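You operate a simulated robot arm through the tools that you are given. There is no shell and no other tool. Be economical: measure what you need, move in short steps, check, and stop when the job is done.

You are at the controls of a simulated robot arm. One attempt, no reset.

TASK
Put three of the brackets from the top of the steel bench on the lower shelf of the steel bench. Then open the left drawer. Keep to this order.
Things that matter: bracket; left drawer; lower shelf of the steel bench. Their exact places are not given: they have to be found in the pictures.

It is judged by the outcome, as a careful person would: the job done as asked, and still so three seconds after it is handed in. It fails if anything else is knocked over, pushed out of place, dropped, spilled or broken.

THE ROBOT
A 7-joint arm with a vacuum gripper on a trunk, on a base that drives. Base frame: it is fixed to the floor where the robot stands at the start and does not move with it; the origin is under the middle of the robot, x ahead of it, y to its left, z up; the surface under the hand at the start is at about z = 860. Units: mm, rad, N and s.
Its first joint turns from -2.601 to 2.601 rad. Places, roughly: left drawer [6700, 0, 600]; lower shelf of the steel bench [700, -300, 300]. Payload 1.06 kg.
Tool frame: the origin (TCP) lies in the middle of the cups' lips, and z points out of the cups. The gripper has 1 cup of 24 mm across, covering 24 by 24 mm (tool x, y); the bellows give 8 mm. With the vacuum on, a cup seals on a smooth face that it is pressed against (1 to 4 N); it does not hold porous or soft things. The pull reaches 23 N.
Orientation is told as [roll, pitch, yaw] about the base's x, y, z axes, in that order, counted from this pose: with the cups facing straight down, the tool's x points along the base's -x, its y along +y and its z along -z.

THE INTERFACE
- The arm moves only by the tool step_arm. Its argument "series" is a list that holds one entry, the list of rows, each a list of 7 numbers: the vacuum: 1 switches it on, -1 off, then the shift along the tool's x, y, z in mm, then the turn, a rotation vector about the tool's x, y, z in rad. In form: [[[suction, dx, dy, dz, wx, wy, wz], ...]]. A call has 1 to 8 rows; each row shifts and turns the commanded pose from where the row before left it, along the tool's axes as they then stand. A row lasts 0.2 s, in which the tool goes at most 50 mm and 0.15 rad; a call with a longer step from one row to the next is refused whole, and so is a gripper value outside its range. Where a pose cannot be reached the arm comes as near as it can. A force on the tool above 40 N (or 10 N above the force at the start of the call, whichever is more), or a blocked arm, ends the call early, and 0.2 s more pass. The pull builds up within a second once a cup has sealed. Time passes only in rows, and 0.2 s behind the last, so rows that do not move give it time. It gives the time, the measured TCP pose, the force on the tool (base axes) and the pull of the vacuum at its end, in the units of the frame above (readings bear some noise), with the torque about the TCP (base axes, N m) and any sound that the robot's microphone picked up.
- Cameras (640 x 400 px; columns grow to the right, rows downward): "scene" is now at [24.2, 114.9, 1573.6]; the picture's right is [-0.63, -0.78, 0.00], its down [-0.45, 0.36, -0.82] and it looks along [0.64, -0.51, -0.58] (base axes); focal length 250 px, centre (320, 200). "wrist" rides on the gripper at [78, 19, -96] in the tool frame; the picture's right is [-0.24, 0.97, 0.00], its down [-0.71, -0.17, -0.69] and it looks along [-0.67, -0.16, 0.73] (tool axes); focal length 243 px, centre (320, 200).
- camera(camera): a new picture of that camera. It takes no simulated time.
- move_column(by): slides the trunk up (or, below 0, down) by that many mm; the arm and the scene camera ride with it, the base frame stays. It gives what a move gives, with no picture.
- steer(legs): drives the robot by 1 to 6 legs, each [ahead, turn to the left] in mm and rad, along the robot's own axes; the way and the turn of a leg run together, so that a leg with both is an arc; at most 1500 mm and 3.142 rad a leg. The arm and the cameras ride along, it lands a little off, and it stops where it bumps. It gives what a move gives.
- aim_head(pan, tilt): turns the head with the scene camera to pan (to the left, within 2.705 rad either way) and tilt (down, from -0.506 to 1.204), counted from straight ahead of the robot. It gives what a move gives.
- probe_pixels(camera, pixels): there is no depth. For up to 12 entries [column, row, z] of the newest picture of that camera ("zoom" is the newest enlarged one), the place [x, y] in the base frame at which the ray of that pixel passes the height z, good to about 2 mm. It takes no simulated time.
- inspect(camera, box): a new picture of the part [left, top, right, bottom] of that camera's present view, enlarged. It takes no simulated time.
- job_done(): hands the job in; it is judged then, once.

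Work in short steps. Measure before you move; look again where a grasp or a placing could have gone wrong, and mend it. You have 110 turns and 78 pictures in all, those below and enlarged ones among them. Switch the vacuum off and draw the arm clear of the work before you hand the job in, unless the task says otherwise; then end with one line.

The tools are called after ">>>" as name(argument=value, ...) on one line, values as JSON. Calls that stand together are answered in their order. step_arm: Moves the arm, as the interface text tells. Its arguments: {"type":"object","properties":{"series":{"type":"array"}},"required":["series"]} The other tools are called the same way: move_column (by) slides the trunk up or down; steer (legs) drives the base; aim_head (pan, tilt) turns the head that bears the scene camera; camera (camera) takes a picture; probe_pixels (camera, pixels) gives the place at which the rays of pixels pass given heights; inspect (camera, box) takes an enlarged picture of a part of a camera's view; job_done () hands the job in.

At the start:

```text
t: 0.0
ee_pos: [658.5, -423.6, 1171.2]
ee_rot: [0.001, 0.001, -0.001]
force: [0.0, -0.2, 0.1]
moment: [-0.01, 0.03, -0.01]
pull: 0.0
trunk travel left (down, up): [-625.0, 85.0]
robot x, y, heading: [0.2, -1.3, 0.006]
head pan, tilt: [-0.677, 0.613]
```

scene: 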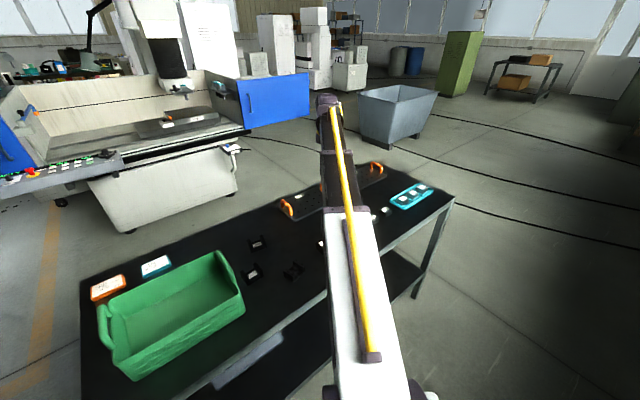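
wrist: 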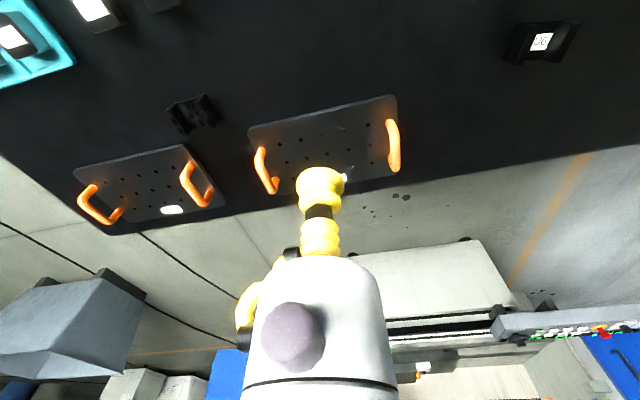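

The scene shows dark brackets around (257,243), (250,272), (293,270) on the bench. I enlarge that part, and the area behind the arm, to see them better.

>>> inspect(camera="scene", box=[200, 160, 460, 322])

>>> inspect(camera="wrist", box=[0, 0, 640, 220])

```text
2.46 times, centred on (330, 241) of scene
```

zoom: 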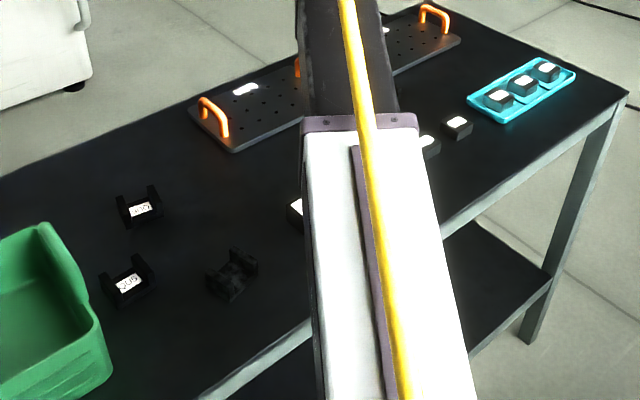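

```text
1.00 times, centred on (320, 110) of wrist (not enlarged: the box is as wide or as high as the picture)
```

zoom: 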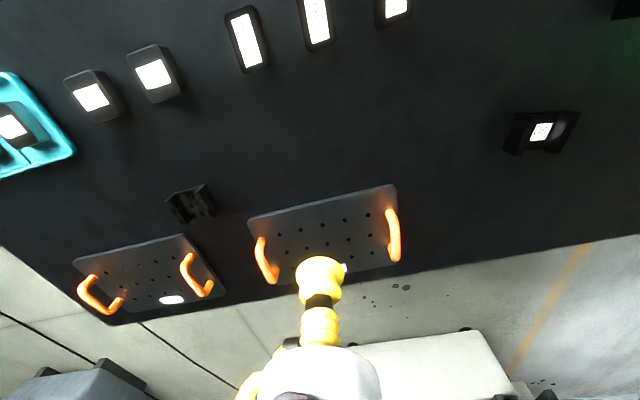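

I measure the bench outline and the brackets on the height 860 (bench top) with both cameras.

>>> camera(camera="scene")

>>> probe_pixels(camera="scene", pixels=[[257, 243, 880], [250, 273, 880], [293, 270, 880], [453, 203, 860], [81, 283, 860], [345, 287, 860], [321, 290, 860], [280, 318, 860], [425, 266, 300], [413, 298, 300]])

>>> camera(camera="wrist")

>>> probe_pixels(camera="wrist", pixels=[[541, 42, 880], [193, 113, 880], [95, 10, 880], [640, 145, 860], [105, 236, 860], [0, 156, 860], [320, 190, 860]])

```text
73 pictures are left
```

scene: 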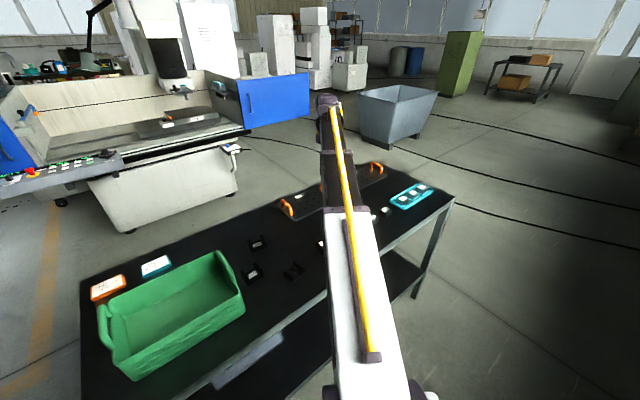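

```text
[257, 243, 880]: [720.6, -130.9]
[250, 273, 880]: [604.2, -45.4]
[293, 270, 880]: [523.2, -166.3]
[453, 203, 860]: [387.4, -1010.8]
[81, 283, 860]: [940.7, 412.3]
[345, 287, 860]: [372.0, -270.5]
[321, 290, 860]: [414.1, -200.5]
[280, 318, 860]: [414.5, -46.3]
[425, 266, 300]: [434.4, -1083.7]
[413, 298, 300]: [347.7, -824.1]
```

```text
72 pictures are left
```

wrist: 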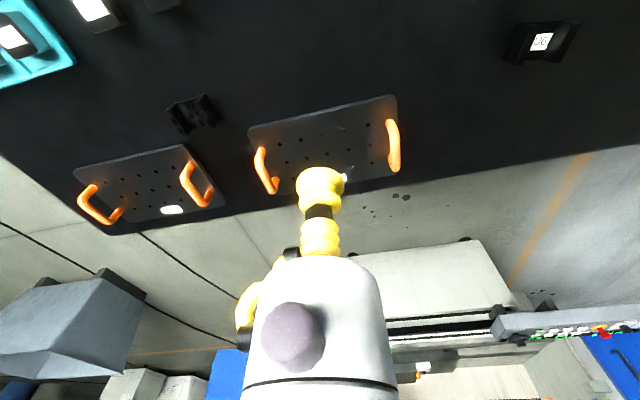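

```text
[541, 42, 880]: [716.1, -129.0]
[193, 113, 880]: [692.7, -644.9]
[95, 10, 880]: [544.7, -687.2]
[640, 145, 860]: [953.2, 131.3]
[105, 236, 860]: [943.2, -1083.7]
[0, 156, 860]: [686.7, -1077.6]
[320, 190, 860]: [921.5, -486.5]
```

The arm hides part of the bench, so I swing the tool left at constant height (z 1171, clear of everything) to uncover it.

>>> step_arm(series=[[[-1, 0, 50, 0, 0, 0, 0], [-1, 0, 50, 0, 0, 0, 0], [-1, 0, 50, 0, 0, 0, 0], [-1, 0, 50, 0, 0, 0, 0], [-1, 0, 50, 0, 0, 0, 0], [-1, 0, 50, 0, 0, 0, 0], [-1, 0, 50, 0, 0, 0, 0], [-1, 0, 50, 0, 0, 0, 0]]])

>>> step_arm(series=[[[-1, 0, 50, 0, 0, 0, 0], [-1, 0, 50, 0, 0, 0, 0], [-1, 0, 50, 0, 0, 0, 0], [-1, 0, 50, 0, 0, 0, 0], [-1, 0, 50, 0, 0, 0, 0], [-1, 0, 50, 0, 0, 0, 0], [-1, 0, 50, 0, 0, 0, 0], [-1, 0, 50, 0, 0, 0, 0]]])

>>> camera(camera="scene")

>>> camera(camera="wrist")

```text
t: 1.8
ee_pos: [658.1, -23.2, 1171.9]
ee_rot: [-0.001, 0.0, -0.001]
force: [-1.2, -0.5, 0.7]
moment: [0.0, -0.01, 0.03]
pull: 0.1
trunk travel left (down, up): [-625.0, 85.0]
robot x, y, heading: [1.1, -4.3, -0.004]
head pan, tilt: [-0.677, 0.613]
```

```text
t: 3.6
ee_pos: [659.8, 377.7, 1171.4]
ee_rot: [0.0, 0.001, 0.0]
force: [-0.7, 0.0, 0.5]
moment: [0.02, 0.0, -0.02]
pull: 0.1
trunk travel left (down, up): [-625.0, 85.0]
robot x, y, heading: [-0.4, 0.9, 0.003]
head pan, tilt: [-0.677, 0.613]
```

```text
71 pictures are left
```

scene: 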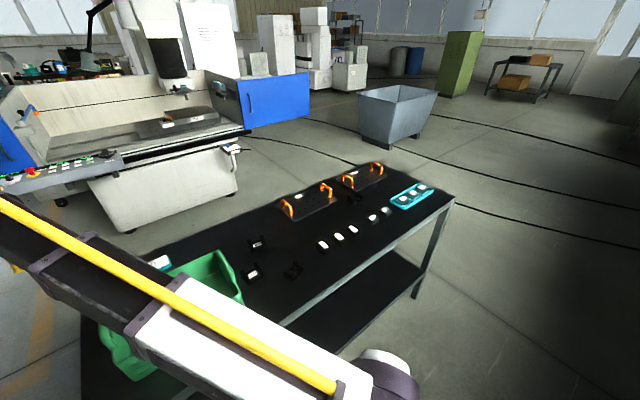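

```text
70 pictures are left
```

wrist: 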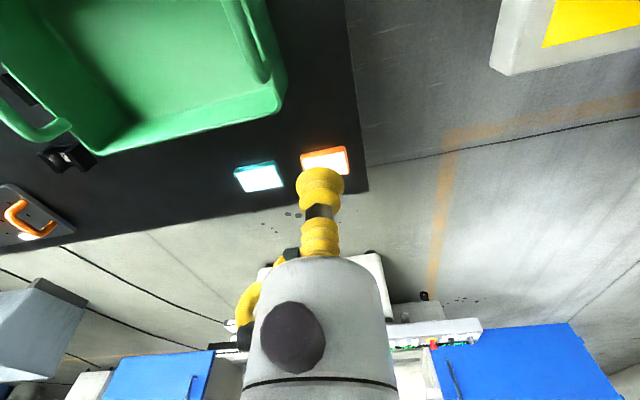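

Now the bench's right part is open at (240–460, 160–290). I enlarge it in two tiles.

>>> inspect(camera="scene", box=[225, 210, 345, 285])

>>> inspect(camera="scene", box=[300, 160, 440, 247])

```text
5.33 times, centred on (285, 248) of scene
```

zoom: 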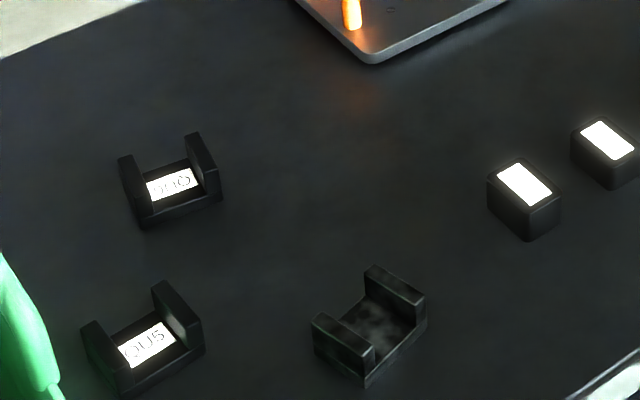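

```text
4.57 times, centred on (370, 204) of scene
```

zoom: 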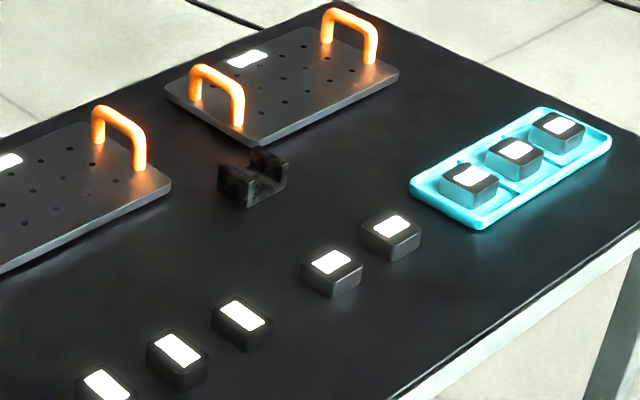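

Four U-shaped brackets: A (720,-131), B (604,-45) with labels, C (523,-166) and D (693,-645) dull. I bring the tool over the A/B/C group at height for a close wrist look at their webs.

>>> step_arm(series=[[[-1, 10, -50, 0, 0, 0, 0], [-1, 20, -45, 0, 0, 0, 0], [-1, 20, -45, 0, 0, 0, 0], [-1, 20, -45, 0, 0, 0, 0], [-1, 20, -45, 0, 0, 0, 0], [-1, 20, -45, 0, 0, 0, 0], [-1, 0, -50, 0, 0, 0, 0], [-1, 0, -50, 0, 0, 0, 0]]])

>>> step_arm(series=[[[-1, 0, -50, 0, 0, 0, 0], [-1, 0, -50, 0, 0, 0, 0], [-1, 0, -45, 0, 0, 0, 0], [-1, 0, 0, 40, 0, 0, 0], [-1, 0, 0, 40, 0, 0, 0], [-1, 0, 0, 40, 0, 0, 0]]])

>>> camera(camera="wrist")

```text
refused: row 1 steps farther than a row can; nothing moved
```

```text
t: 5.0
ee_pos: [658.7, 230.5, 1051.6]
ee_rot: [0.0, 0.0, 0.0]
force: [0.2, 0.1, 0.7]
moment: [0.01, -0.02, -0.02]
pull: 0.1
trunk travel left (down, up): [-625.0, 85.0]
robot x, y, heading: [-1.9, -0.9, 0.001]
head pan, tilt: [-0.677, 0.613]
```

```text
67 pictures are left
```

wrist: 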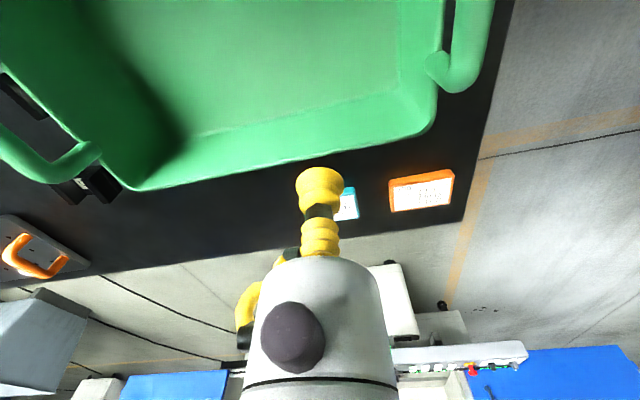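

The first call was refused (step too long), so the tool is now above the bin at z 1051 without contact. I rise first, then go to the right.

>>> step_arm(series=[[[-1, 0, 0, -50, 0, 0, 0], [-1, 0, 0, -50, 0, 0, 0], [-1, 20, -45, 0, 0, 0, 0], [-1, 20, -45, 0, 0, 0, 0], [-1, 20, -45, 0, 0, 0, 0], [-1, 20, -45, 0, 0, 0, 0], [-1, 20, -45, 0, 0, 0, 0], [-1, 0, -50, 0, 0, 0, 0]]])

>>> step_arm(series=[[[-1, 0, -50, 0, 0, 0, 0], [-1, 0, -50, 0, 0, 0, 0], [-1, 0, 0, 40, 0, 0, 0], [-1, 0, 0, 40, 0, 0, 0], [-1, 0, 0, 20, 0, 0, 0]]])

>>> camera(camera="wrist")

```text
t: 6.8
ee_pos: [556.8, -46.0, 1150.5]
ee_rot: [0.0, -0.001, 0.0]
force: [-0.2, -0.5, -0.7]
moment: [0.0, 0.03, 0.0]
pull: 0.0
trunk travel left (down, up): [-625.0, 85.0]
robot x, y, heading: [-2.8, -2.2, -0.002]
head pan, tilt: [-0.677, 0.613]
```

```text
t: 8.0
ee_pos: [558.4, -143.2, 1051.1]
ee_rot: [0.0, 0.001, 0.0]
force: [0.1, 0.5, 0.0]
moment: [0.01, 0.02, 0.01]
pull: 0.0
trunk travel left (down, up): [-625.0, 85.0]
robot x, y, heading: [-1.0, -1.1, 0.002]
head pan, tilt: [-0.677, 0.613]
```

```text
66 pictures are left
```

wrist: 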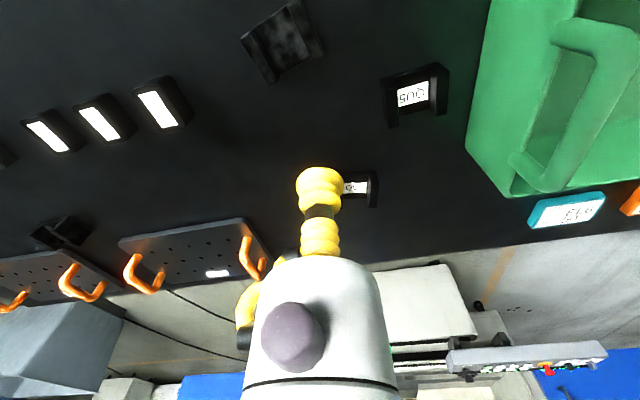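

I enlarge the region with A (355,187), B (415,95) and C (283,40) to read the surfaces.

>>> inspect(camera="wrist", box=[220, 0, 476, 160])

>>> probe_pixels(camera="wrist", pixels=[[412, 95, 868], [284, 40, 868], [384, 128, 860], [447, 113, 860], [381, 80, 900], [438, 64, 900], [242, 42, 860], [272, 82, 860], [325, 47, 860], [303, 2, 860], [465, 150, 860], [515, 195, 860]])

```text
2.50 times, centred on (348, 80) of wrist
```

zoom: 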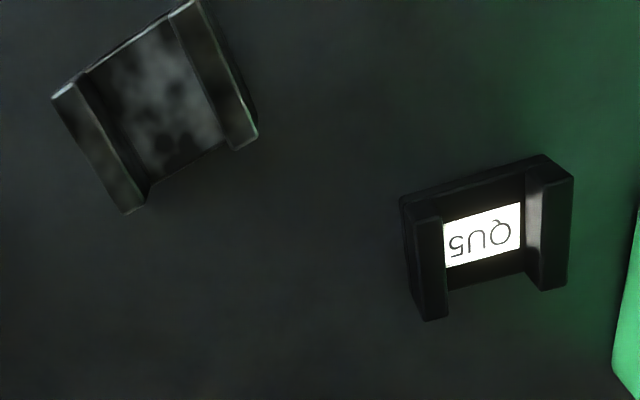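

```text
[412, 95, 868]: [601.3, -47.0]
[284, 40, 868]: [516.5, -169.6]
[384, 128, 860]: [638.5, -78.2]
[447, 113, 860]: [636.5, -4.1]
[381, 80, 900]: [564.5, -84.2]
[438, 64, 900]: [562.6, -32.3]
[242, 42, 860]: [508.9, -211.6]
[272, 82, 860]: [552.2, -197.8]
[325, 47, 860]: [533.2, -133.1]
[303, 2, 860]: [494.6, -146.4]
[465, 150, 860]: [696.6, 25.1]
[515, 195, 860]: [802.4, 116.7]
```

A and B have smooth labelled webs; C's web is mottled. Before picking, I back off to study the lower shelf: arm is above the bench, so a straight reverse is clear once I rise 100 mm.

>>> step_arm(series=[[[-1, 0, 0, -50, 0, 0, 0], [-1, 0, 0, -50, 0, 0, 0]]])

>>> steer(legs=[[-900, 0]])

>>> aim_head(pan=-0.25, tilt=0.5)

>>> camera(camera="scene")

```text
t: 8.6
ee_pos: [557.4, -142.0, 1152.6]
ee_rot: [0.001, 0.001, 0.0]
force: [-0.5, -0.3, 0.1]
moment: [0.03, 0.04, 0.01]
pull: 0.2
trunk travel left (down, up): [-625.0, 85.0]
robot x, y, heading: [1.2, 0.3, 0.002]
head pan, tilt: [-0.677, 0.613]
```

```text
t: 11.8
ee_pos: [81.6, -142.2, 1152.2]
ee_rot: [0.0, 0.0, 0.004]
force: [-0.9, -0.7, 1.0]
moment: [0.01, -0.03, 0.04]
pull: 0.2
trunk travel left (down, up): [-625.0, 85.0]
robot x, y, heading: [-480.7, -1.5, 0.0]
head pan, tilt: [-0.677, 0.613]
stopped in leg 1: the robot was blocked; the commanded pose is now the measured one
```

```text
t: 12.6
ee_pos: [81.8, -142.0, 1153.2]
ee_rot: [0.0, 0.0, 0.005]
force: [-0.5, 0.7, -0.1]
moment: [-0.02, 0.03, 0.01]
pull: 0.1
trunk travel left (down, up): [-625.0, 85.0]
robot x, y, heading: [-479.3, -1.8, -0.0]
head pan, tilt: [-0.25, 0.499]
```

```text
64 pictures are left
```

scene: 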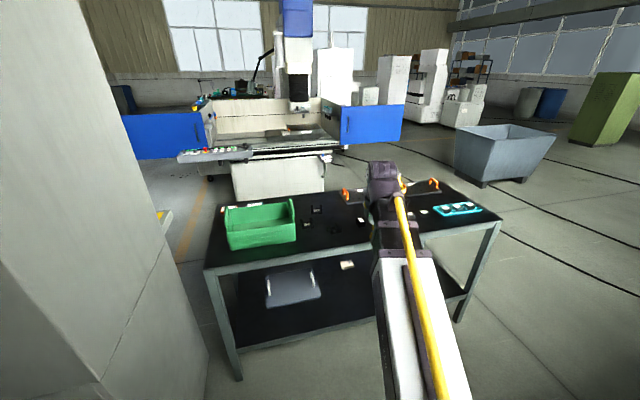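

The reverse was blocked at x≈-480; I look behind to see what was touched, and also enlarge the lower shelf.

>>> inspect(camera="scene", box=[190, 180, 510, 380])

>>> probe_pixels(camera="scene", pixels=[[240, 350, 300], [375, 318, 300], [462, 294, 300], [280, 295, 300], [205, 270, 860], [500, 222, 860], [241, 376, 0], [460, 320, 0], [290, 345, 0]])

>>> aim_head(pan=2.7, tilt=0.6)

>>> camera(camera="scene")

```text
2.00 times, centred on (350, 280) of scene
```

zoom: 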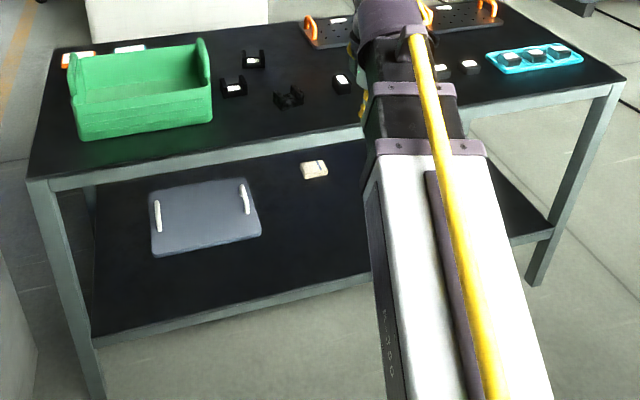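

```text
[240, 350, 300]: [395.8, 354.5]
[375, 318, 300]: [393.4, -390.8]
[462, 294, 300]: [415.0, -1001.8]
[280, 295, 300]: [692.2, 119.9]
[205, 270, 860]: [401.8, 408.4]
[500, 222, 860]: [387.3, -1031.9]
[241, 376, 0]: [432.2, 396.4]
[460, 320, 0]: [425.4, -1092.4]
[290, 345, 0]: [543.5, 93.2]
```

```text
t: 15.2
ee_pos: [80.7, -142.2, 1152.8]
ee_rot: [0.001, -0.001, 0.003]
force: [0.2, -0.4, 1.0]
moment: [-0.02, 0.03, -0.03]
pull: 0.1
trunk travel left (down, up): [-625.0, 85.0]
robot x, y, heading: [-481.5, -5.0, 0.0]
head pan, tilt: [2.7, 0.6]
```

```text
62 pictures are left
```

scene: 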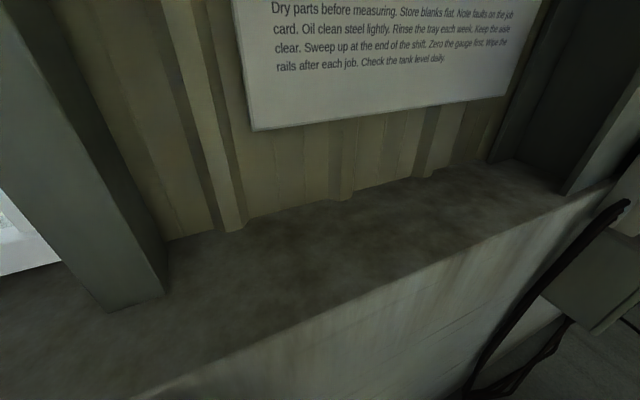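

Behind is only the building wall (fixed) — fine. The shelf (z≈300) spans x≈395 to back, y −1000…400, with free room at y −150…−400. I check the bin rim near B with the older wrist picture, then drive back to the bench.

>>> probe_pixels(camera="wrist", pixels=[[490, 0, 1000], [478, 75, 1000], [466, 145, 1000], [490, 0, 950], [478, 75, 950], [466, 145, 950], [512, 196, 860], [512, 196, 880]])

>>> steer(legs=[[480, 0]])

>>> aim_head(pan=-0.25, tilt=0.85)

>>> camera(camera="scene")

```text
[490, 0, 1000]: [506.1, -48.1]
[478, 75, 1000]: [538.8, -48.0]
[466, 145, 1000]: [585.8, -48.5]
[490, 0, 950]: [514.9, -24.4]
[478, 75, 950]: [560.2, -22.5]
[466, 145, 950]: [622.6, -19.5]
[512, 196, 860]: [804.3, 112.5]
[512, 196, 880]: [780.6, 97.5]
```

```text
t: 18.1
ee_pos: [561.7, -141.7, 1152.5]
ee_rot: [0.002, 0.0, 0.003]
force: [0.1, 0.3, 0.3]
moment: [0.0, -0.01, 0.0]
pull: 0.0
trunk travel left (down, up): [-625.0, 85.0]
robot x, y, heading: [5.1, -2.2, -0.001]
head pan, tilt: [2.7, 0.6]
```

```text
t: 20.6
ee_pos: [562.0, -142.2, 1153.3]
ee_rot: [0.0, 0.001, 0.004]
force: [0.4, -0.4, -0.5]
moment: [0.02, 0.02, -0.01]
pull: 0.1
trunk travel left (down, up): [-625.0, 85.0]
robot x, y, heading: [0.3, -0.8, -0.003]
head pan, tilt: [-0.25, 0.85]
```

```text
61 pictures are left
```

scene: 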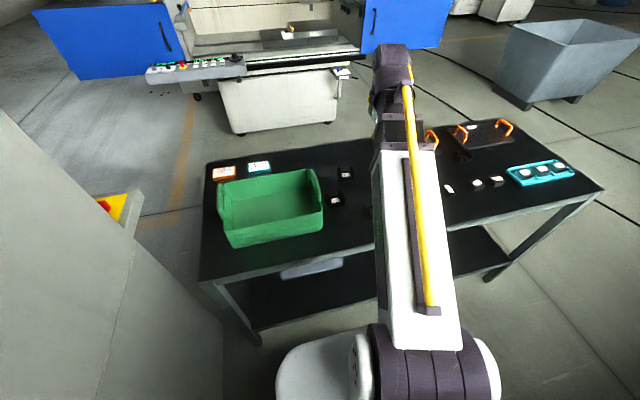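

The bin's right wall is near bracket B; I measure bin, A and B from this view.

>>> probe_pixels(camera="scene", pixels=[[324, 232, 860], [323, 205, 950], [323, 205, 980], [314, 169, 980], [314, 169, 1000], [235, 247, 860], [337, 200, 868], [346, 173, 868]])

>>> inspect(camera="scene", box=[210, 140, 402, 260])

```text
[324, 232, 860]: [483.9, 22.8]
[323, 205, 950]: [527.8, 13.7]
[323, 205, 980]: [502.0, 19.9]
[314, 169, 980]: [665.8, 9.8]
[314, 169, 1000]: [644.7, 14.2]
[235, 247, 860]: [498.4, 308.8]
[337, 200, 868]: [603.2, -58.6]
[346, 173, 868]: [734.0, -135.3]
```

```text
3.33 times, centred on (306, 200) of scene
```

zoom: 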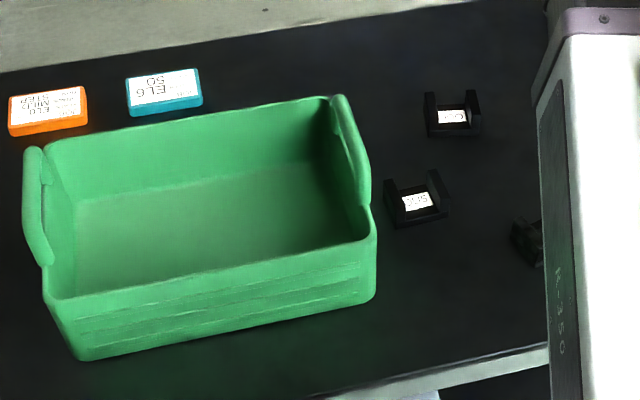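

B's label centre is at zoom (416,200). I go over B at height, descend to z≈950, and check with the wrist camera.

>>> probe_pixels(camera="zoom", pixels=[[416, 200, 868], [416, 200, 875], [452, 117, 868], [452, 117, 875]])

>>> step_arm(series=[[[-1, -20, 45, 0, 0, 0, 0], [-1, -19, 45, 0, 0, 0, 0], [-1, 0, 5, 45, 0, 0, 0], [-1, 0, 0, 50, 0, 0, 0], [-1, 0, 0, 50, 0, 0, 0], [-1, 0, 0, 50, 0, 0, 0], [-1, 0, 0, 0, 0, 0, 0]]])

>>> camera(camera="wrist")

```text
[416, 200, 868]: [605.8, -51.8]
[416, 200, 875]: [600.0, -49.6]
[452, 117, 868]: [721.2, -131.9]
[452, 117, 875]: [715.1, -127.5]
```

```text
t: 22.2
ee_pos: [601.2, -47.0, 956.7]
ee_rot: [0.0, -0.001, 0.004]
force: [0.5, -0.4, -0.2]
moment: [0.01, -0.01, -0.04]
pull: 0.1
trunk travel left (down, up): [-625.0, 85.0]
robot x, y, heading: [3.0, 1.4, 0.003]
head pan, tilt: [-0.25, 0.85]
```

```text
59 pictures are left
```

wrist: 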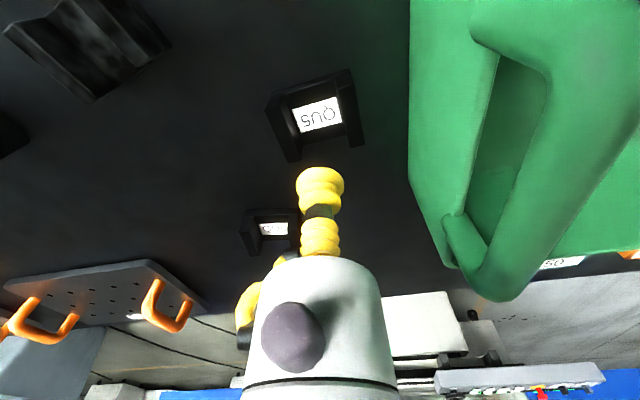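

Label centre at (318,113). I measure it at candidate heights, plus web edges.

>>> probe_pixels(camera="wrist", pixels=[[318, 114, 865], [318, 114, 870], [318, 114, 875], [292, 106, 870], [338, 96, 870], [299, 132, 870], [343, 122, 870], [350, 70, 900], [266, 96, 900]])

>>> inspect(camera="wrist", box=[240, 50, 400, 150])

```text
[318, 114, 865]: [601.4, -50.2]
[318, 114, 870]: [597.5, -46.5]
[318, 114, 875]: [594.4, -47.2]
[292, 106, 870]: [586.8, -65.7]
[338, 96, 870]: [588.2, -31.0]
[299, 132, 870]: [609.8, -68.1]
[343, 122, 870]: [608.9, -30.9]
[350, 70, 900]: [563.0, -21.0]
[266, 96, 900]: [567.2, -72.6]
```

```text
4.00 times, centred on (320, 100) of wrist
```

zoom: 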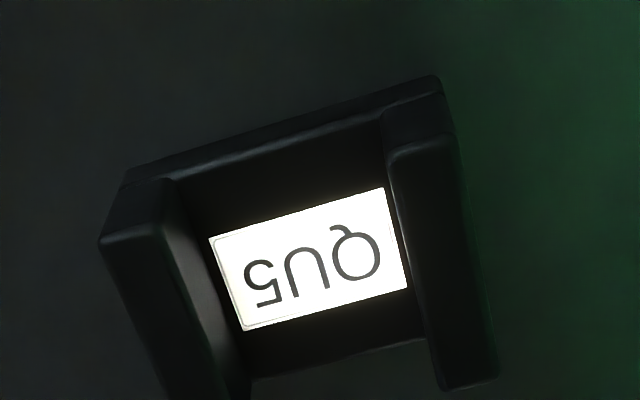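

Web centre ≈ (599,-48), height ≈868–870. I descend with the vacuum on to about 870 and read force and pull.

>>> step_arm(series=[[[1, 1, -1, 40, 0, 0, 0], [1, 0, 0, 30, 0, 0, 0], [1, 0, 0, 7, 0, 0, 0], [1, 0, 0, 6, 0, 0, 0], [1, 0, 0, 4, 0, 0, 0], [1, 0, 0, 0, 0, 0, 0], [1, 0, 0, 0, 0, 0, 0]]])

```text
t: 23.8
ee_pos: [600.8, -48.0, 871.4]
ee_rot: [0.001, -0.003, 0.002]
force: [5.2, 0.5, 12.4]
moment: [0.02, 0.01, -0.01]
pull: 22.7
trunk travel left (down, up): [-625.0, 85.0]
robot x, y, heading: [3.8, -1.4, -0.002]
head pan, tilt: [-0.25, 0.85]
```

Sealed (pull 22.7 N). I lift slowly, then rise to about z 1150.

>>> step_arm(series=[[[1, 0, 0, -6, 0, 0, 0], [1, 0, 0, -15, 0, 0, 0], [1, 0, 0, -30, 0, 0, 0], [1, 0, 0, -45, 0, 0, 0], [1, 0, 0, -45, 0, 0, 0], [1, 0, 0, -45, 0, 0, 0], [1, 0, 0, -45, 0, 0, 0], [1, 0, 0, -45, 0, 0, 0]]])

>>> camera(camera="wrist")

```text
t: 25.6
ee_pos: [600.7, -48.8, 1146.9]
ee_rot: [0.0, 0.0, 0.003]
force: [0.2, 0.7, -4.1]
moment: [0.0, 0.0, -0.02]
pull: 23.1
trunk travel left (down, up): [-625.0, 85.0]
robot x, y, heading: [5.5, -2.8, -0.0]
head pan, tilt: [-0.25, 0.85]
```

```text
57 pictures are left
```

wrist: 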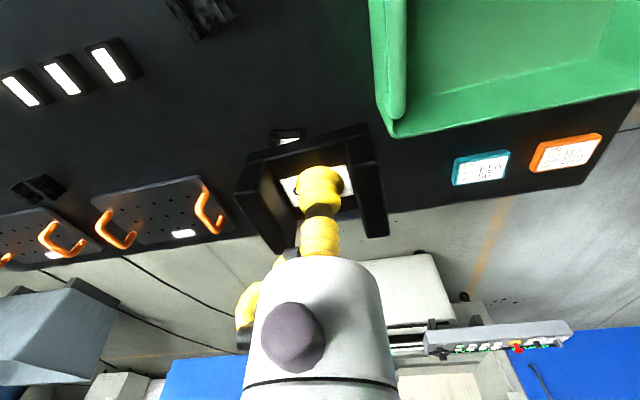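

Bracket B hangs level (4 N). I reverse 460 mm (short of the wall) and slide the trunk down 560 mm.

>>> steer(legs=[[-460, 0]])

>>> move_column(by=-560)

>>> aim_head(pan=-0.1, tilt=0.4)

>>> camera(camera="scene")

```text
t: 28.4
ee_pos: [139.6, -47.5, 1145.5]
ee_rot: [0.0, 0.0, 0.007]
force: [-0.4, -0.6, -4.5]
moment: [0.03, -0.01, 0.03]
pull: 23.2
trunk travel left (down, up): [-625.0, 85.0]
robot x, y, heading: [-455.6, -5.2, 0.007]
head pan, tilt: [-0.25, 0.85]
```

```text
refused: -560 is not a number from -400 to 400
```

```text
t: 29.3
ee_pos: [140.6, -47.0, 1147.0]
ee_rot: [0.0, -0.001, 0.007]
force: [-0.8, -0.3, -4.0]
moment: [0.03, 0.0, 0.01]
pull: 23.0
trunk travel left (down, up): [-625.0, 85.0]
robot x, y, heading: [-458.2, 0.2, 0.003]
head pan, tilt: [-0.099, 0.4]
```

```text
56 pictures are left
```

scene: 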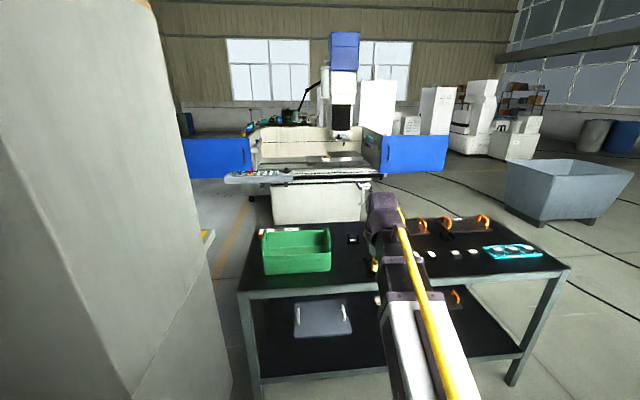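

The trunk takes at most 400 mm a call, so I lower it in two steps and look.

>>> move_column(by=-300)

>>> move_column(by=-260)

>>> camera(camera="scene")

>>> camera(camera="wrist")

```text
t: 32.3
ee_pos: [141.0, -47.1, 845.5]
ee_rot: [0.0, -0.001, 0.004]
force: [-0.5, -0.1, -4.7]
moment: [0.01, -0.01, 0.01]
pull: 22.7
trunk travel left (down, up): [-325.0, 385.0]
robot x, y, heading: [-455.4, -4.1, 0.005]
head pan, tilt: [-0.099, 0.4]
```

```text
t: 35.0
ee_pos: [140.1, -47.3, 586.3]
ee_rot: [0.0, 0.001, 0.005]
force: [0.6, -1.0, -4.3]
moment: [0.01, 0.0, 0.0]
pull: 22.9
trunk travel left (down, up): [-65.0, 645.0]
robot x, y, heading: [-453.6, -2.1, 0.005]
head pan, tilt: [-0.099, 0.4]
```

```text
55 pictures are left
```

scene: 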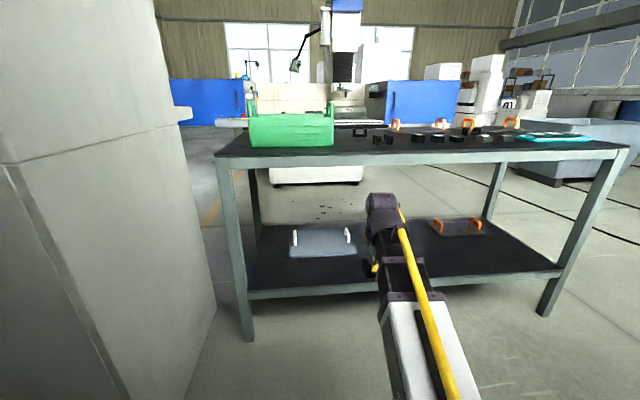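

```text
54 pictures are left
```

wrist: 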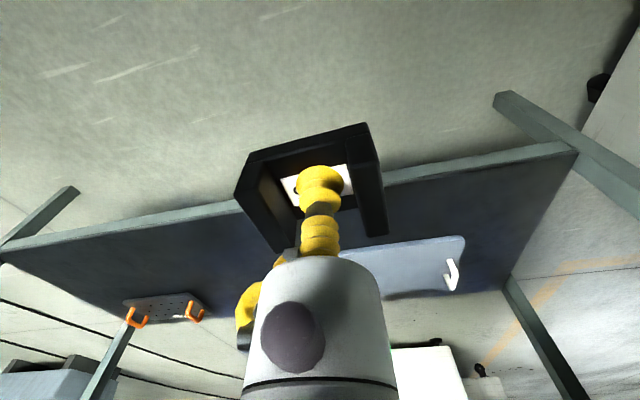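

Clear view of the shelf: front edge in wrist from (0,255) to (575,145); grey plate at (410,265), orange-handled plate at (165,308). I measure these.

>>> probe_pixels(camera="wrist", pixels=[[420, 178, 300], [220, 215, 300], [100, 238, 300], [575, 150, 300], [345, 248, 300], [380, 298, 300], [465, 237, 300], [125, 303, 300], [205, 315, 300]])

>>> probe_pixels(camera="scene", pixels=[[330, 288, 300], [450, 278, 300], [291, 256, 300], [356, 255, 300], [432, 234, 300], [485, 233, 300], [247, 292, 300], [560, 268, 300]])

```text
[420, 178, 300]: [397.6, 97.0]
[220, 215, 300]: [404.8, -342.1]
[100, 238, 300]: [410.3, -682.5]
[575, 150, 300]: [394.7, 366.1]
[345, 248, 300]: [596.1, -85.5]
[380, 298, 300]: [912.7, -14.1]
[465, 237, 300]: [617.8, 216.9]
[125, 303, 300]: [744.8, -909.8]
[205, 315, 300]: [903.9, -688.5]
```

```text
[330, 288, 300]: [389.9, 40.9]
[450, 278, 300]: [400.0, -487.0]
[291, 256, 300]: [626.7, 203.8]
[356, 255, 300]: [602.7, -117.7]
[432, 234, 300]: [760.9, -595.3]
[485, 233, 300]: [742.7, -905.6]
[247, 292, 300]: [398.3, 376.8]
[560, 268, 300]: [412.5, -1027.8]
```

Shelf plane at 300 confirmed (edge x≈397). I lower the tool to z≈400 outside the bench, then extend forward under the top to x≈480.

>>> step_arm(series=[[[1, 0, 0, 45, 0, 0, 0], [1, 0, 0, 45, 0, 0, 0], [1, 0, 0, 45, 0, 0, 0], [1, 0, 0, 45, 0, 0, 0], [1, -40, 0, 0, 0, 0, 0], [1, -45, 0, 0, 0, 0, 0], [1, -45, 0, 0, 0, 0, 0], [1, -45, 0, 0, 0, 0, 0]]])

>>> camera(camera="scene")

```text
t: 36.8
ee_pos: [317.3, -47.1, 407.7]
ee_rot: [-0.001, 0.0, 0.006]
force: [-0.2, -0.4, -4.5]
moment: [0.02, -0.01, 0.0]
pull: 22.4
trunk travel left (down, up): [-65.0, 645.0]
robot x, y, heading: [-453.6, -4.2, 0.001]
head pan, tilt: [-0.099, 0.4]
```

```text
53 pictures are left
```

scene: 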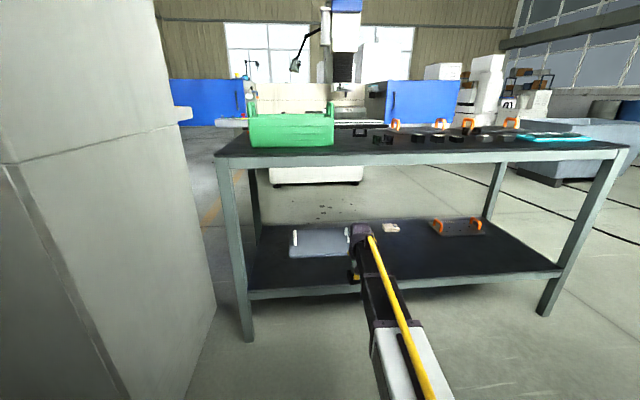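

The wrist stays far below the bench top. I extend another 165 mm to x≈482 and lower to about z 330.

>>> step_arm(series=[[[1, -45, 0, 0, 0, 0, 0], [1, -45, 0, 0, 0, 0, 0], [1, -45, 0, 0, 0, 0, 0], [1, -30, 0, 0, 0, 0, 0], [1, 0, 0, 40, 0, 0, 0], [1, 0, 0, 38, 0, 0, 0], [1, 0, 0, 0, 0, 0, 0]]])

>>> camera(camera="wrist")

```text
t: 38.4
ee_pos: [479.7, -45.4, 328.6]
ee_rot: [0.001, -0.001, 0.006]
force: [0.2, -0.4, -4.3]
moment: [0.0, 0.02, 0.01]
pull: 23.0
trunk travel left (down, up): [-65.0, 645.0]
robot x, y, heading: [-455.8, -0.5, 0.003]
head pan, tilt: [-0.099, 0.4]
```

```text
52 pictures are left
```

wrist: 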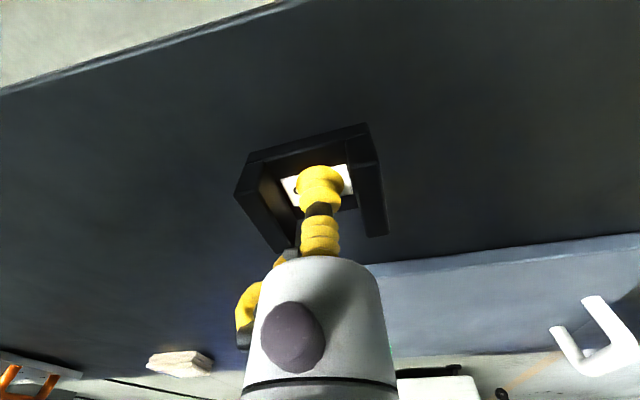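

The bracket is over free shelf; I lower the last ~18 mm in small steps and watch the force.

>>> step_arm(series=[[[1, 0, 0, 8, 0, 0, 0], [1, 0, 0, 5, 0, 0, 0], [1, 0, 0, 3, 0, 0, 0], [1, 0, 0, 0, 0, 0, 0]]])

```text
t: 39.4
ee_pos: [480.9, -45.2, 314.9]
ee_rot: [0.002, 0.001, 0.005]
force: [0.5, 0.3, -1.0]
moment: [0.0, 0.0, 0.03]
pull: 23.1
trunk travel left (down, up): [-65.0, 645.0]
robot x, y, heading: [-459.9, -0.3, 0.002]
head pan, tilt: [-0.099, 0.4]
```

Force dropped from -4.4 to -1.0: it touches. One mm more, then vacuum off, wait, and lift.

>>> step_arm(series=[[[1, 0, 0, 1.5, 0, 0, 0], [-1, 0, 0, 0, 0, 0, 0], [-1, 0, 0, 0, 0, 0, 0], [-1, 0, 0, 0, 0, 0, 0], [-1, 0, 0, 0, 0, 0, 0], [-1, 0, 0, -10, 0, 0, 0], [-1, 0, 0, -40, 0, 0, 0], [-1, 0, 0, -40, 0, 0, 0]]])

>>> camera(camera="wrist")

```text
t: 41.2
ee_pos: [481.3, -45.3, 401.6]
ee_rot: [0.001, -0.001, 0.007]
force: [0.6, -0.2, 0.2]
moment: [0.0, -0.03, -0.02]
pull: 0.1
trunk travel left (down, up): [-65.0, 645.0]
robot x, y, heading: [-453.6, -0.2, 0.004]
head pan, tilt: [-0.099, 0.4]
```

```text
51 pictures are left
```

wrist: 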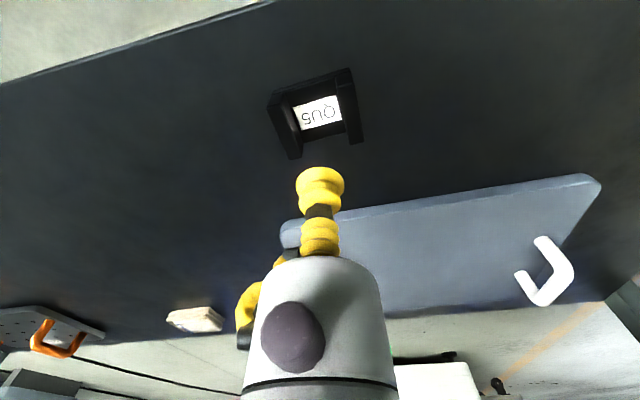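

B stands on the shelf. I retract straight to x≈140, rise, then raise the trunk and drive back to the bench.

>>> step_arm(series=[[[-1, 49, 0, 0, 0, 0, 0], [-1, 49, 0, 0, 0, 0, 0], [-1, 49, 0, 0, 0, 0, 0], [-1, 49, 0, 0, 0, 0, 0], [-1, 49, 0, 0, 0, 0, 0], [-1, 49, 0, 0, 0, 0, 0], [-1, 45, 0, 0, 0, 0, 0], [-1, 0, 0, -40, 0, 0, 0]]])

>>> step_arm(series=[[[-1, 0, -45, -20, 0, 0, 0], [-1, 0, -45, -20, 0, 0, 0], [-1, 0, 0, -50, 0, 0, 0], [-1, 0, 0, -50, 0, 0, 0]]])

>>> move_column(by=300)

>>> move_column(by=260)

>>> steer(legs=[[458, 0]])

```text
t: 43.0
ee_pos: [141.8, -46.8, 442.5]
ee_rot: [0.001, 0.0, 0.006]
force: [-0.4, -0.3, -0.6]
moment: [0.02, 0.0, -0.01]
pull: 0.0
trunk travel left (down, up): [-65.0, 645.0]
robot x, y, heading: [-455.8, -5.1, 0.005]
head pan, tilt: [-0.099, 0.4]
```

```text
t: 44.0
ee_pos: [142.9, -137.1, 582.6]
ee_rot: [0.0, 0.0, 0.007]
force: [0.3, -0.5, 1.2]
moment: [-0.01, 0.02, -0.03]
pull: 0.1
trunk travel left (down, up): [-65.0, 645.0]
robot x, y, heading: [-457.5, -3.3, 0.003]
head pan, tilt: [-0.099, 0.4]
```

```text
t: 47.0
ee_pos: [142.4, -138.2, 881.7]
ee_rot: [-0.001, -0.001, 0.004]
force: [0.0, 0.6, -0.3]
moment: [0.02, -0.02, -0.03]
pull: 0.1
trunk travel left (down, up): [-365.0, 345.0]
robot x, y, heading: [-456.7, -0.0, 0.004]
head pan, tilt: [-0.099, 0.4]
```

```text
t: 49.6
ee_pos: [142.3, -137.4, 1142.6]
ee_rot: [0.001, -0.001, 0.005]
force: [-0.7, -0.7, -0.2]
moment: [-0.01, 0.02, -0.02]
pull: 0.0
trunk travel left (down, up): [-625.0, 85.0]
robot x, y, heading: [-454.4, -5.1, 0.001]
head pan, tilt: [-0.099, 0.4]
```

```text
t: 52.4
ee_pos: [604.1, -137.3, 1142.8]
ee_rot: [-0.001, 0.001, 0.006]
force: [-0.7, 0.1, -0.1]
moment: [-0.01, -0.02, -0.01]
pull: 0.1
trunk travel left (down, up): [-625.0, 85.0]
robot x, y, heading: [7.0, -3.5, -0.005]
head pan, tilt: [-0.099, 0.4]
```

Next A near (718,-130). I move above it (x +112) and descend to z≈955, then look.

>>> step_arm(series=[[[-1, -38, 2, 0, 0, 0, 0], [-1, -38, 2, 0, 0, 0, 0], [-1, -36, 3, 0, 0, 0, 0], [-1, 0, 0, 47, 0, 0, 0], [-1, 0, 0, 47, 0, 0, 0], [-1, 0, 0, 47, 0, 0, 0], [-1, 0, 0, 47, 0, 0, 0], [-1, 0, 0, 0, 0, 0, 0]]])

>>> inspect(camera="wrist", box=[220, 30, 412, 150])

```text
t: 54.2
ee_pos: [715.5, -130.2, 954.7]
ee_rot: [-0.001, 0.001, 0.005]
force: [0.0, -0.2, 0.3]
moment: [0.03, 0.02, 0.01]
pull: 0.0
trunk travel left (down, up): [-625.0, 85.0]
robot x, y, heading: [4.6, 0.3, 0.002]
head pan, tilt: [-0.099, 0.4]
```

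```text
3.33 times, centred on (316, 90) of wrist
```

zoom: 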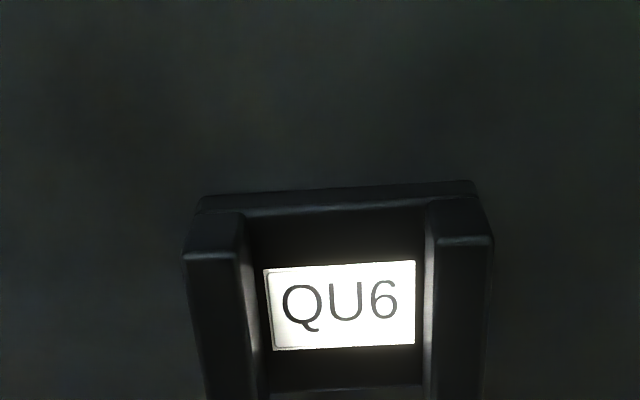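

A's web centre is at zoom (341,306); I measure it.

>>> probe_pixels(camera="zoom", pixels=[[341, 306, 870], [341, 306, 873]])

```text
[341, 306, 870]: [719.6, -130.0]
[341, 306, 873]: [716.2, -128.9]
```

I move 3 mm ahead and descend with the vacuum on to ≈872.

>>> step_arm(series=[[[1, -3, 0, 40, 0, 0, 0], [1, 0, 0, 30, 0, 0, 0], [1, 0, 0, 6, 0, 0, 0], [1, 0, 0, 5, 0, 0, 0], [1, 0, 0, 2, 0, 0, 0], [1, 0, 0, 0, 0, 0, 0], [1, 0, 0, 0, 0, 0, 0], [1, 0, 0, 0, 0, 0, 0]]])

```text
t: 56.0
ee_pos: [718.0, -129.2, 872.2]
ee_rot: [0.0, 0.0, 0.005]
force: [4.7, -1.1, 9.8]
moment: [-0.02, 0.05, -0.01]
pull: 22.8
trunk travel left (down, up): [-625.0, 85.0]
robot x, y, heading: [5.8, -3.3, 0.004]
head pan, tilt: [-0.099, 0.4]
```

Sealed. Lift to ~1150, drawing back to x≈600 at height and to y≈-160.

>>> step_arm(series=[[[1, 0, 0, -6, 0, 0, 0], [1, 0, 0, -20, 0, 0, 0], [1, 0, 0, -45, 0, 0, 0], [1, 0, 0, -49, 0, 0, 0], [1, 0, 0, -49, 0, 0, 0], [1, 0, 0, -49, 0, 0, 0], [1, 0, 0, -49, 0, 0, 0], [1, 45, -10, 0, 0, 0, 0]]])

>>> step_arm(series=[[[1, 45, -10, 0, 0, 0, 0], [1, 30, -10, 0, 0, 0, 0]]])

>>> camera(camera="wrist")

>>> steer(legs=[[-460, 0]])

>>> move_column(by=-300)

>>> move_column(by=-260)

```text
t: 57.8
ee_pos: [673.9, -139.9, 1139.1]
ee_rot: [-0.001, 0.0, 0.006]
force: [-0.2, -0.7, -4.8]
moment: [-0.01, -0.01, 0.01]
pull: 23.5
trunk travel left (down, up): [-625.0, 85.0]
robot x, y, heading: [6.0, 0.7, 0.003]
head pan, tilt: [-0.099, 0.4]
```

```text
t: 58.4
ee_pos: [597.1, -161.3, 1138.0]
ee_rot: [0.0, -0.001, 0.005]
force: [-0.4, 0.6, -4.5]
moment: [-0.01, -0.02, 0.04]
pull: 22.8
trunk travel left (down, up): [-625.0, 85.0]
robot x, y, heading: [3.7, 0.6, 0.003]
head pan, tilt: [-0.099, 0.4]
```

```text
49 pictures are left
```

wrist: 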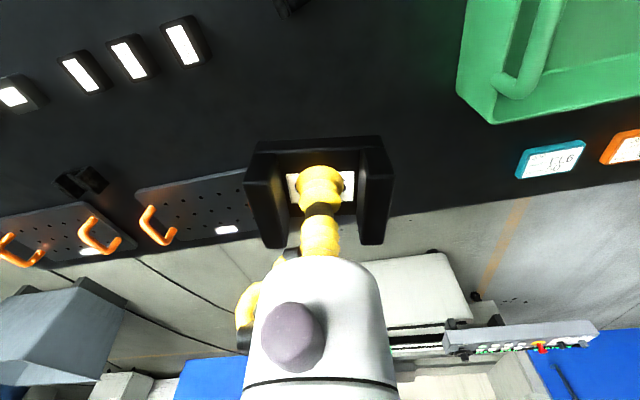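

```text
t: 61.2
ee_pos: [140.6, -160.7, 1138.0]
ee_rot: [0.0, 0.001, 0.011]
force: [0.3, 0.3, -4.3]
moment: [-0.01, 0.02, -0.01]
pull: 22.7
trunk travel left (down, up): [-625.0, 85.0]
robot x, y, heading: [-451.8, -3.1, 0.008]
head pan, tilt: [-0.099, 0.4]
```

```text
t: 64.2
ee_pos: [140.1, -159.7, 839.2]
ee_rot: [0.0, 0.001, 0.009]
force: [0.7, 0.9, -4.6]
moment: [-0.01, 0.0, 0.01]
pull: 23.0
trunk travel left (down, up): [-325.0, 385.0]
robot x, y, heading: [-454.2, -3.7, 0.005]
head pan, tilt: [-0.099, 0.4]
```

```text
t: 66.8
ee_pos: [140.6, -159.9, 576.8]
ee_rot: [0.0, -0.001, 0.01]
force: [0.0, 0.0, -4.1]
moment: [0.01, 0.03, 0.01]
pull: 23.1
trunk travel left (down, up): [-65.0, 645.0]
robot x, y, heading: [-450.5, -7.4, 0.008]
head pan, tilt: [-0.099, 0.4]
```

A held firmly at (140,-160,577). Same path: down to z≈400, then ahead to x≈480, keeping y≈-165.

>>> step_arm(series=[[[1, 0, 0, 45, 0, 0, 0], [1, 0, 0, 45, 0, 0, 0], [1, 0, 0, 45, 0, 0, 0], [1, 0, 0, 42, 0, 0, 0], [1, -45, 0, 0, 0, 0, 0], [1, -45, 0, 0, 0, 0, 0], [1, -45, 0, 0, 0, 0, 0], [1, -45, 0, 0, 0, 0, 0]]])

>>> step_arm(series=[[[1, -45, -5, 0, 0, 0, 0], [1, -45, -5, 0, 0, 0, 0], [1, -45, 0, 0, 0, 0, 0], [1, -25, 0, 0, 0, 0, 0], [1, 0, 0, 40, 0, 0, 0], [1, 0, 0, 32, 0, 0, 0], [1, 0, 0, 0, 0, 0, 0]]])

>>> camera(camera="wrist")

```text
t: 68.6
ee_pos: [319.5, -157.8, 400.9]
ee_rot: [0.0, 0.0, 0.011]
force: [0.4, -0.8, -5.3]
moment: [0.0, -0.02, 0.05]
pull: 23.0
trunk travel left (down, up): [-65.0, 645.0]
robot x, y, heading: [-455.4, -3.2, 0.004]
head pan, tilt: [-0.099, 0.4]
```

```text
t: 70.2
ee_pos: [479.5, -167.0, 327.4]
ee_rot: [0.0, 0.0, 0.01]
force: [-0.2, 0.0, -5.4]
moment: [-0.01, 0.01, 0.01]
pull: 23.0
trunk travel left (down, up): [-65.0, 645.0]
robot x, y, heading: [-452.2, -3.6, 0.005]
head pan, tilt: [-0.099, 0.4]
```

```text
48 pictures are left
```

wrist: 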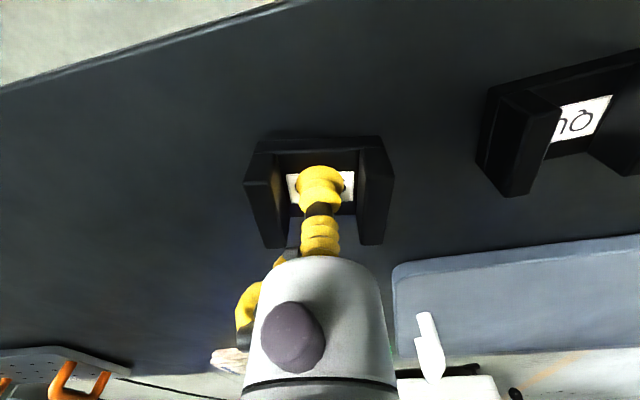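

A is clear of B. I lower to contact near z≈315 as before.

>>> step_arm(series=[[[1, 0, 0, 7, 0, 0, 0], [1, 0, 0, 4, 0, 0, 0], [1, 0, 0, 2.5, 0, 0, 0], [1, 0, 0, 0, 0, 0, 0]]])

```text
t: 71.2
ee_pos: [480.6, -166.5, 314.7]
ee_rot: [0.001, 0.002, 0.013]
force: [0.4, 0.1, -4.9]
moment: [0.04, 0.01, 0.01]
pull: 23.1
trunk travel left (down, up): [-65.0, 645.0]
robot x, y, heading: [-459.3, 2.6, 0.011]
head pan, tilt: [-0.099, 0.4]
```

Not yet touching (-4.9 N). Small further steps.

>>> step_arm(series=[[[1, 0, 0, 2, 0, 0, 0], [1, 0, 0, 0, 0, 0, 0]]])

```text
t: 71.8
ee_pos: [479.4, -166.5, 313.3]
ee_rot: [-0.001, 0.0, 0.011]
force: [-0.7, -0.9, -4.2]
moment: [-0.01, -0.01, 0.02]
pull: 23.3
trunk travel left (down, up): [-65.0, 645.0]
robot x, y, heading: [-449.1, -1.2, 0.005]
head pan, tilt: [-0.099, 0.4]
```

>>> step_arm(series=[[[1, 0, 0, 1.5, 0, 0, 0], [1, 0, 0, 1.5, 0, 0, 0], [1, 0, 0, 0, 0, 0, 0]]])

```text
t: 72.6
ee_pos: [480.7, -166.7, 312.7]
ee_rot: [0.0, -0.002, 0.011]
force: [4.0, -1.1, 10.3]
moment: [0.02, 0.06, 0.0]
pull: 23.1
trunk travel left (down, up): [-65.0, 645.0]
robot x, y, heading: [-456.3, -5.0, 0.005]
head pan, tilt: [-0.099, 0.4]
```

Contact made (10 N). I ease up 1.5 mm, release, wait, lift, and look.

>>> step_arm(series=[[[1, 0, 0, -1, 0, 0, 0], [-1, 0, 0, 0, 0, 0, 0], [-1, 0, 0, 0, 0, 0, 0], [-1, 0, 0, 0, 0, 0, 0], [-1, 0, 0, 0, 0, 0, 0], [-1, 0, 0, -10, 0, 0, 0], [-1, 0, 0, -40, 0, 0, 0], [-1, 0, 0, -40, 0, 0, 0]]])

>>> camera(camera="wrist")

```text
t: 74.4
ee_pos: [480.8, -166.1, 402.4]
ee_rot: [-0.001, 0.001, 0.012]
force: [0.1, -0.2, -0.4]
moment: [0.0, 0.01, -0.01]
pull: 0.1
trunk travel left (down, up): [-65.0, 645.0]
robot x, y, heading: [-449.7, -3.8, 0.007]
head pan, tilt: [-0.099, 0.4]
```

```text
47 pictures are left
```

wrist: 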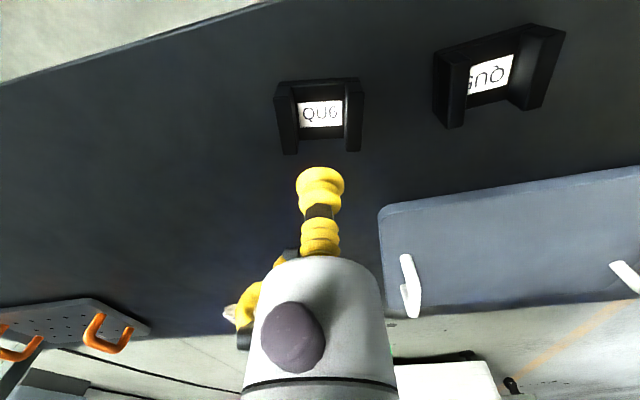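

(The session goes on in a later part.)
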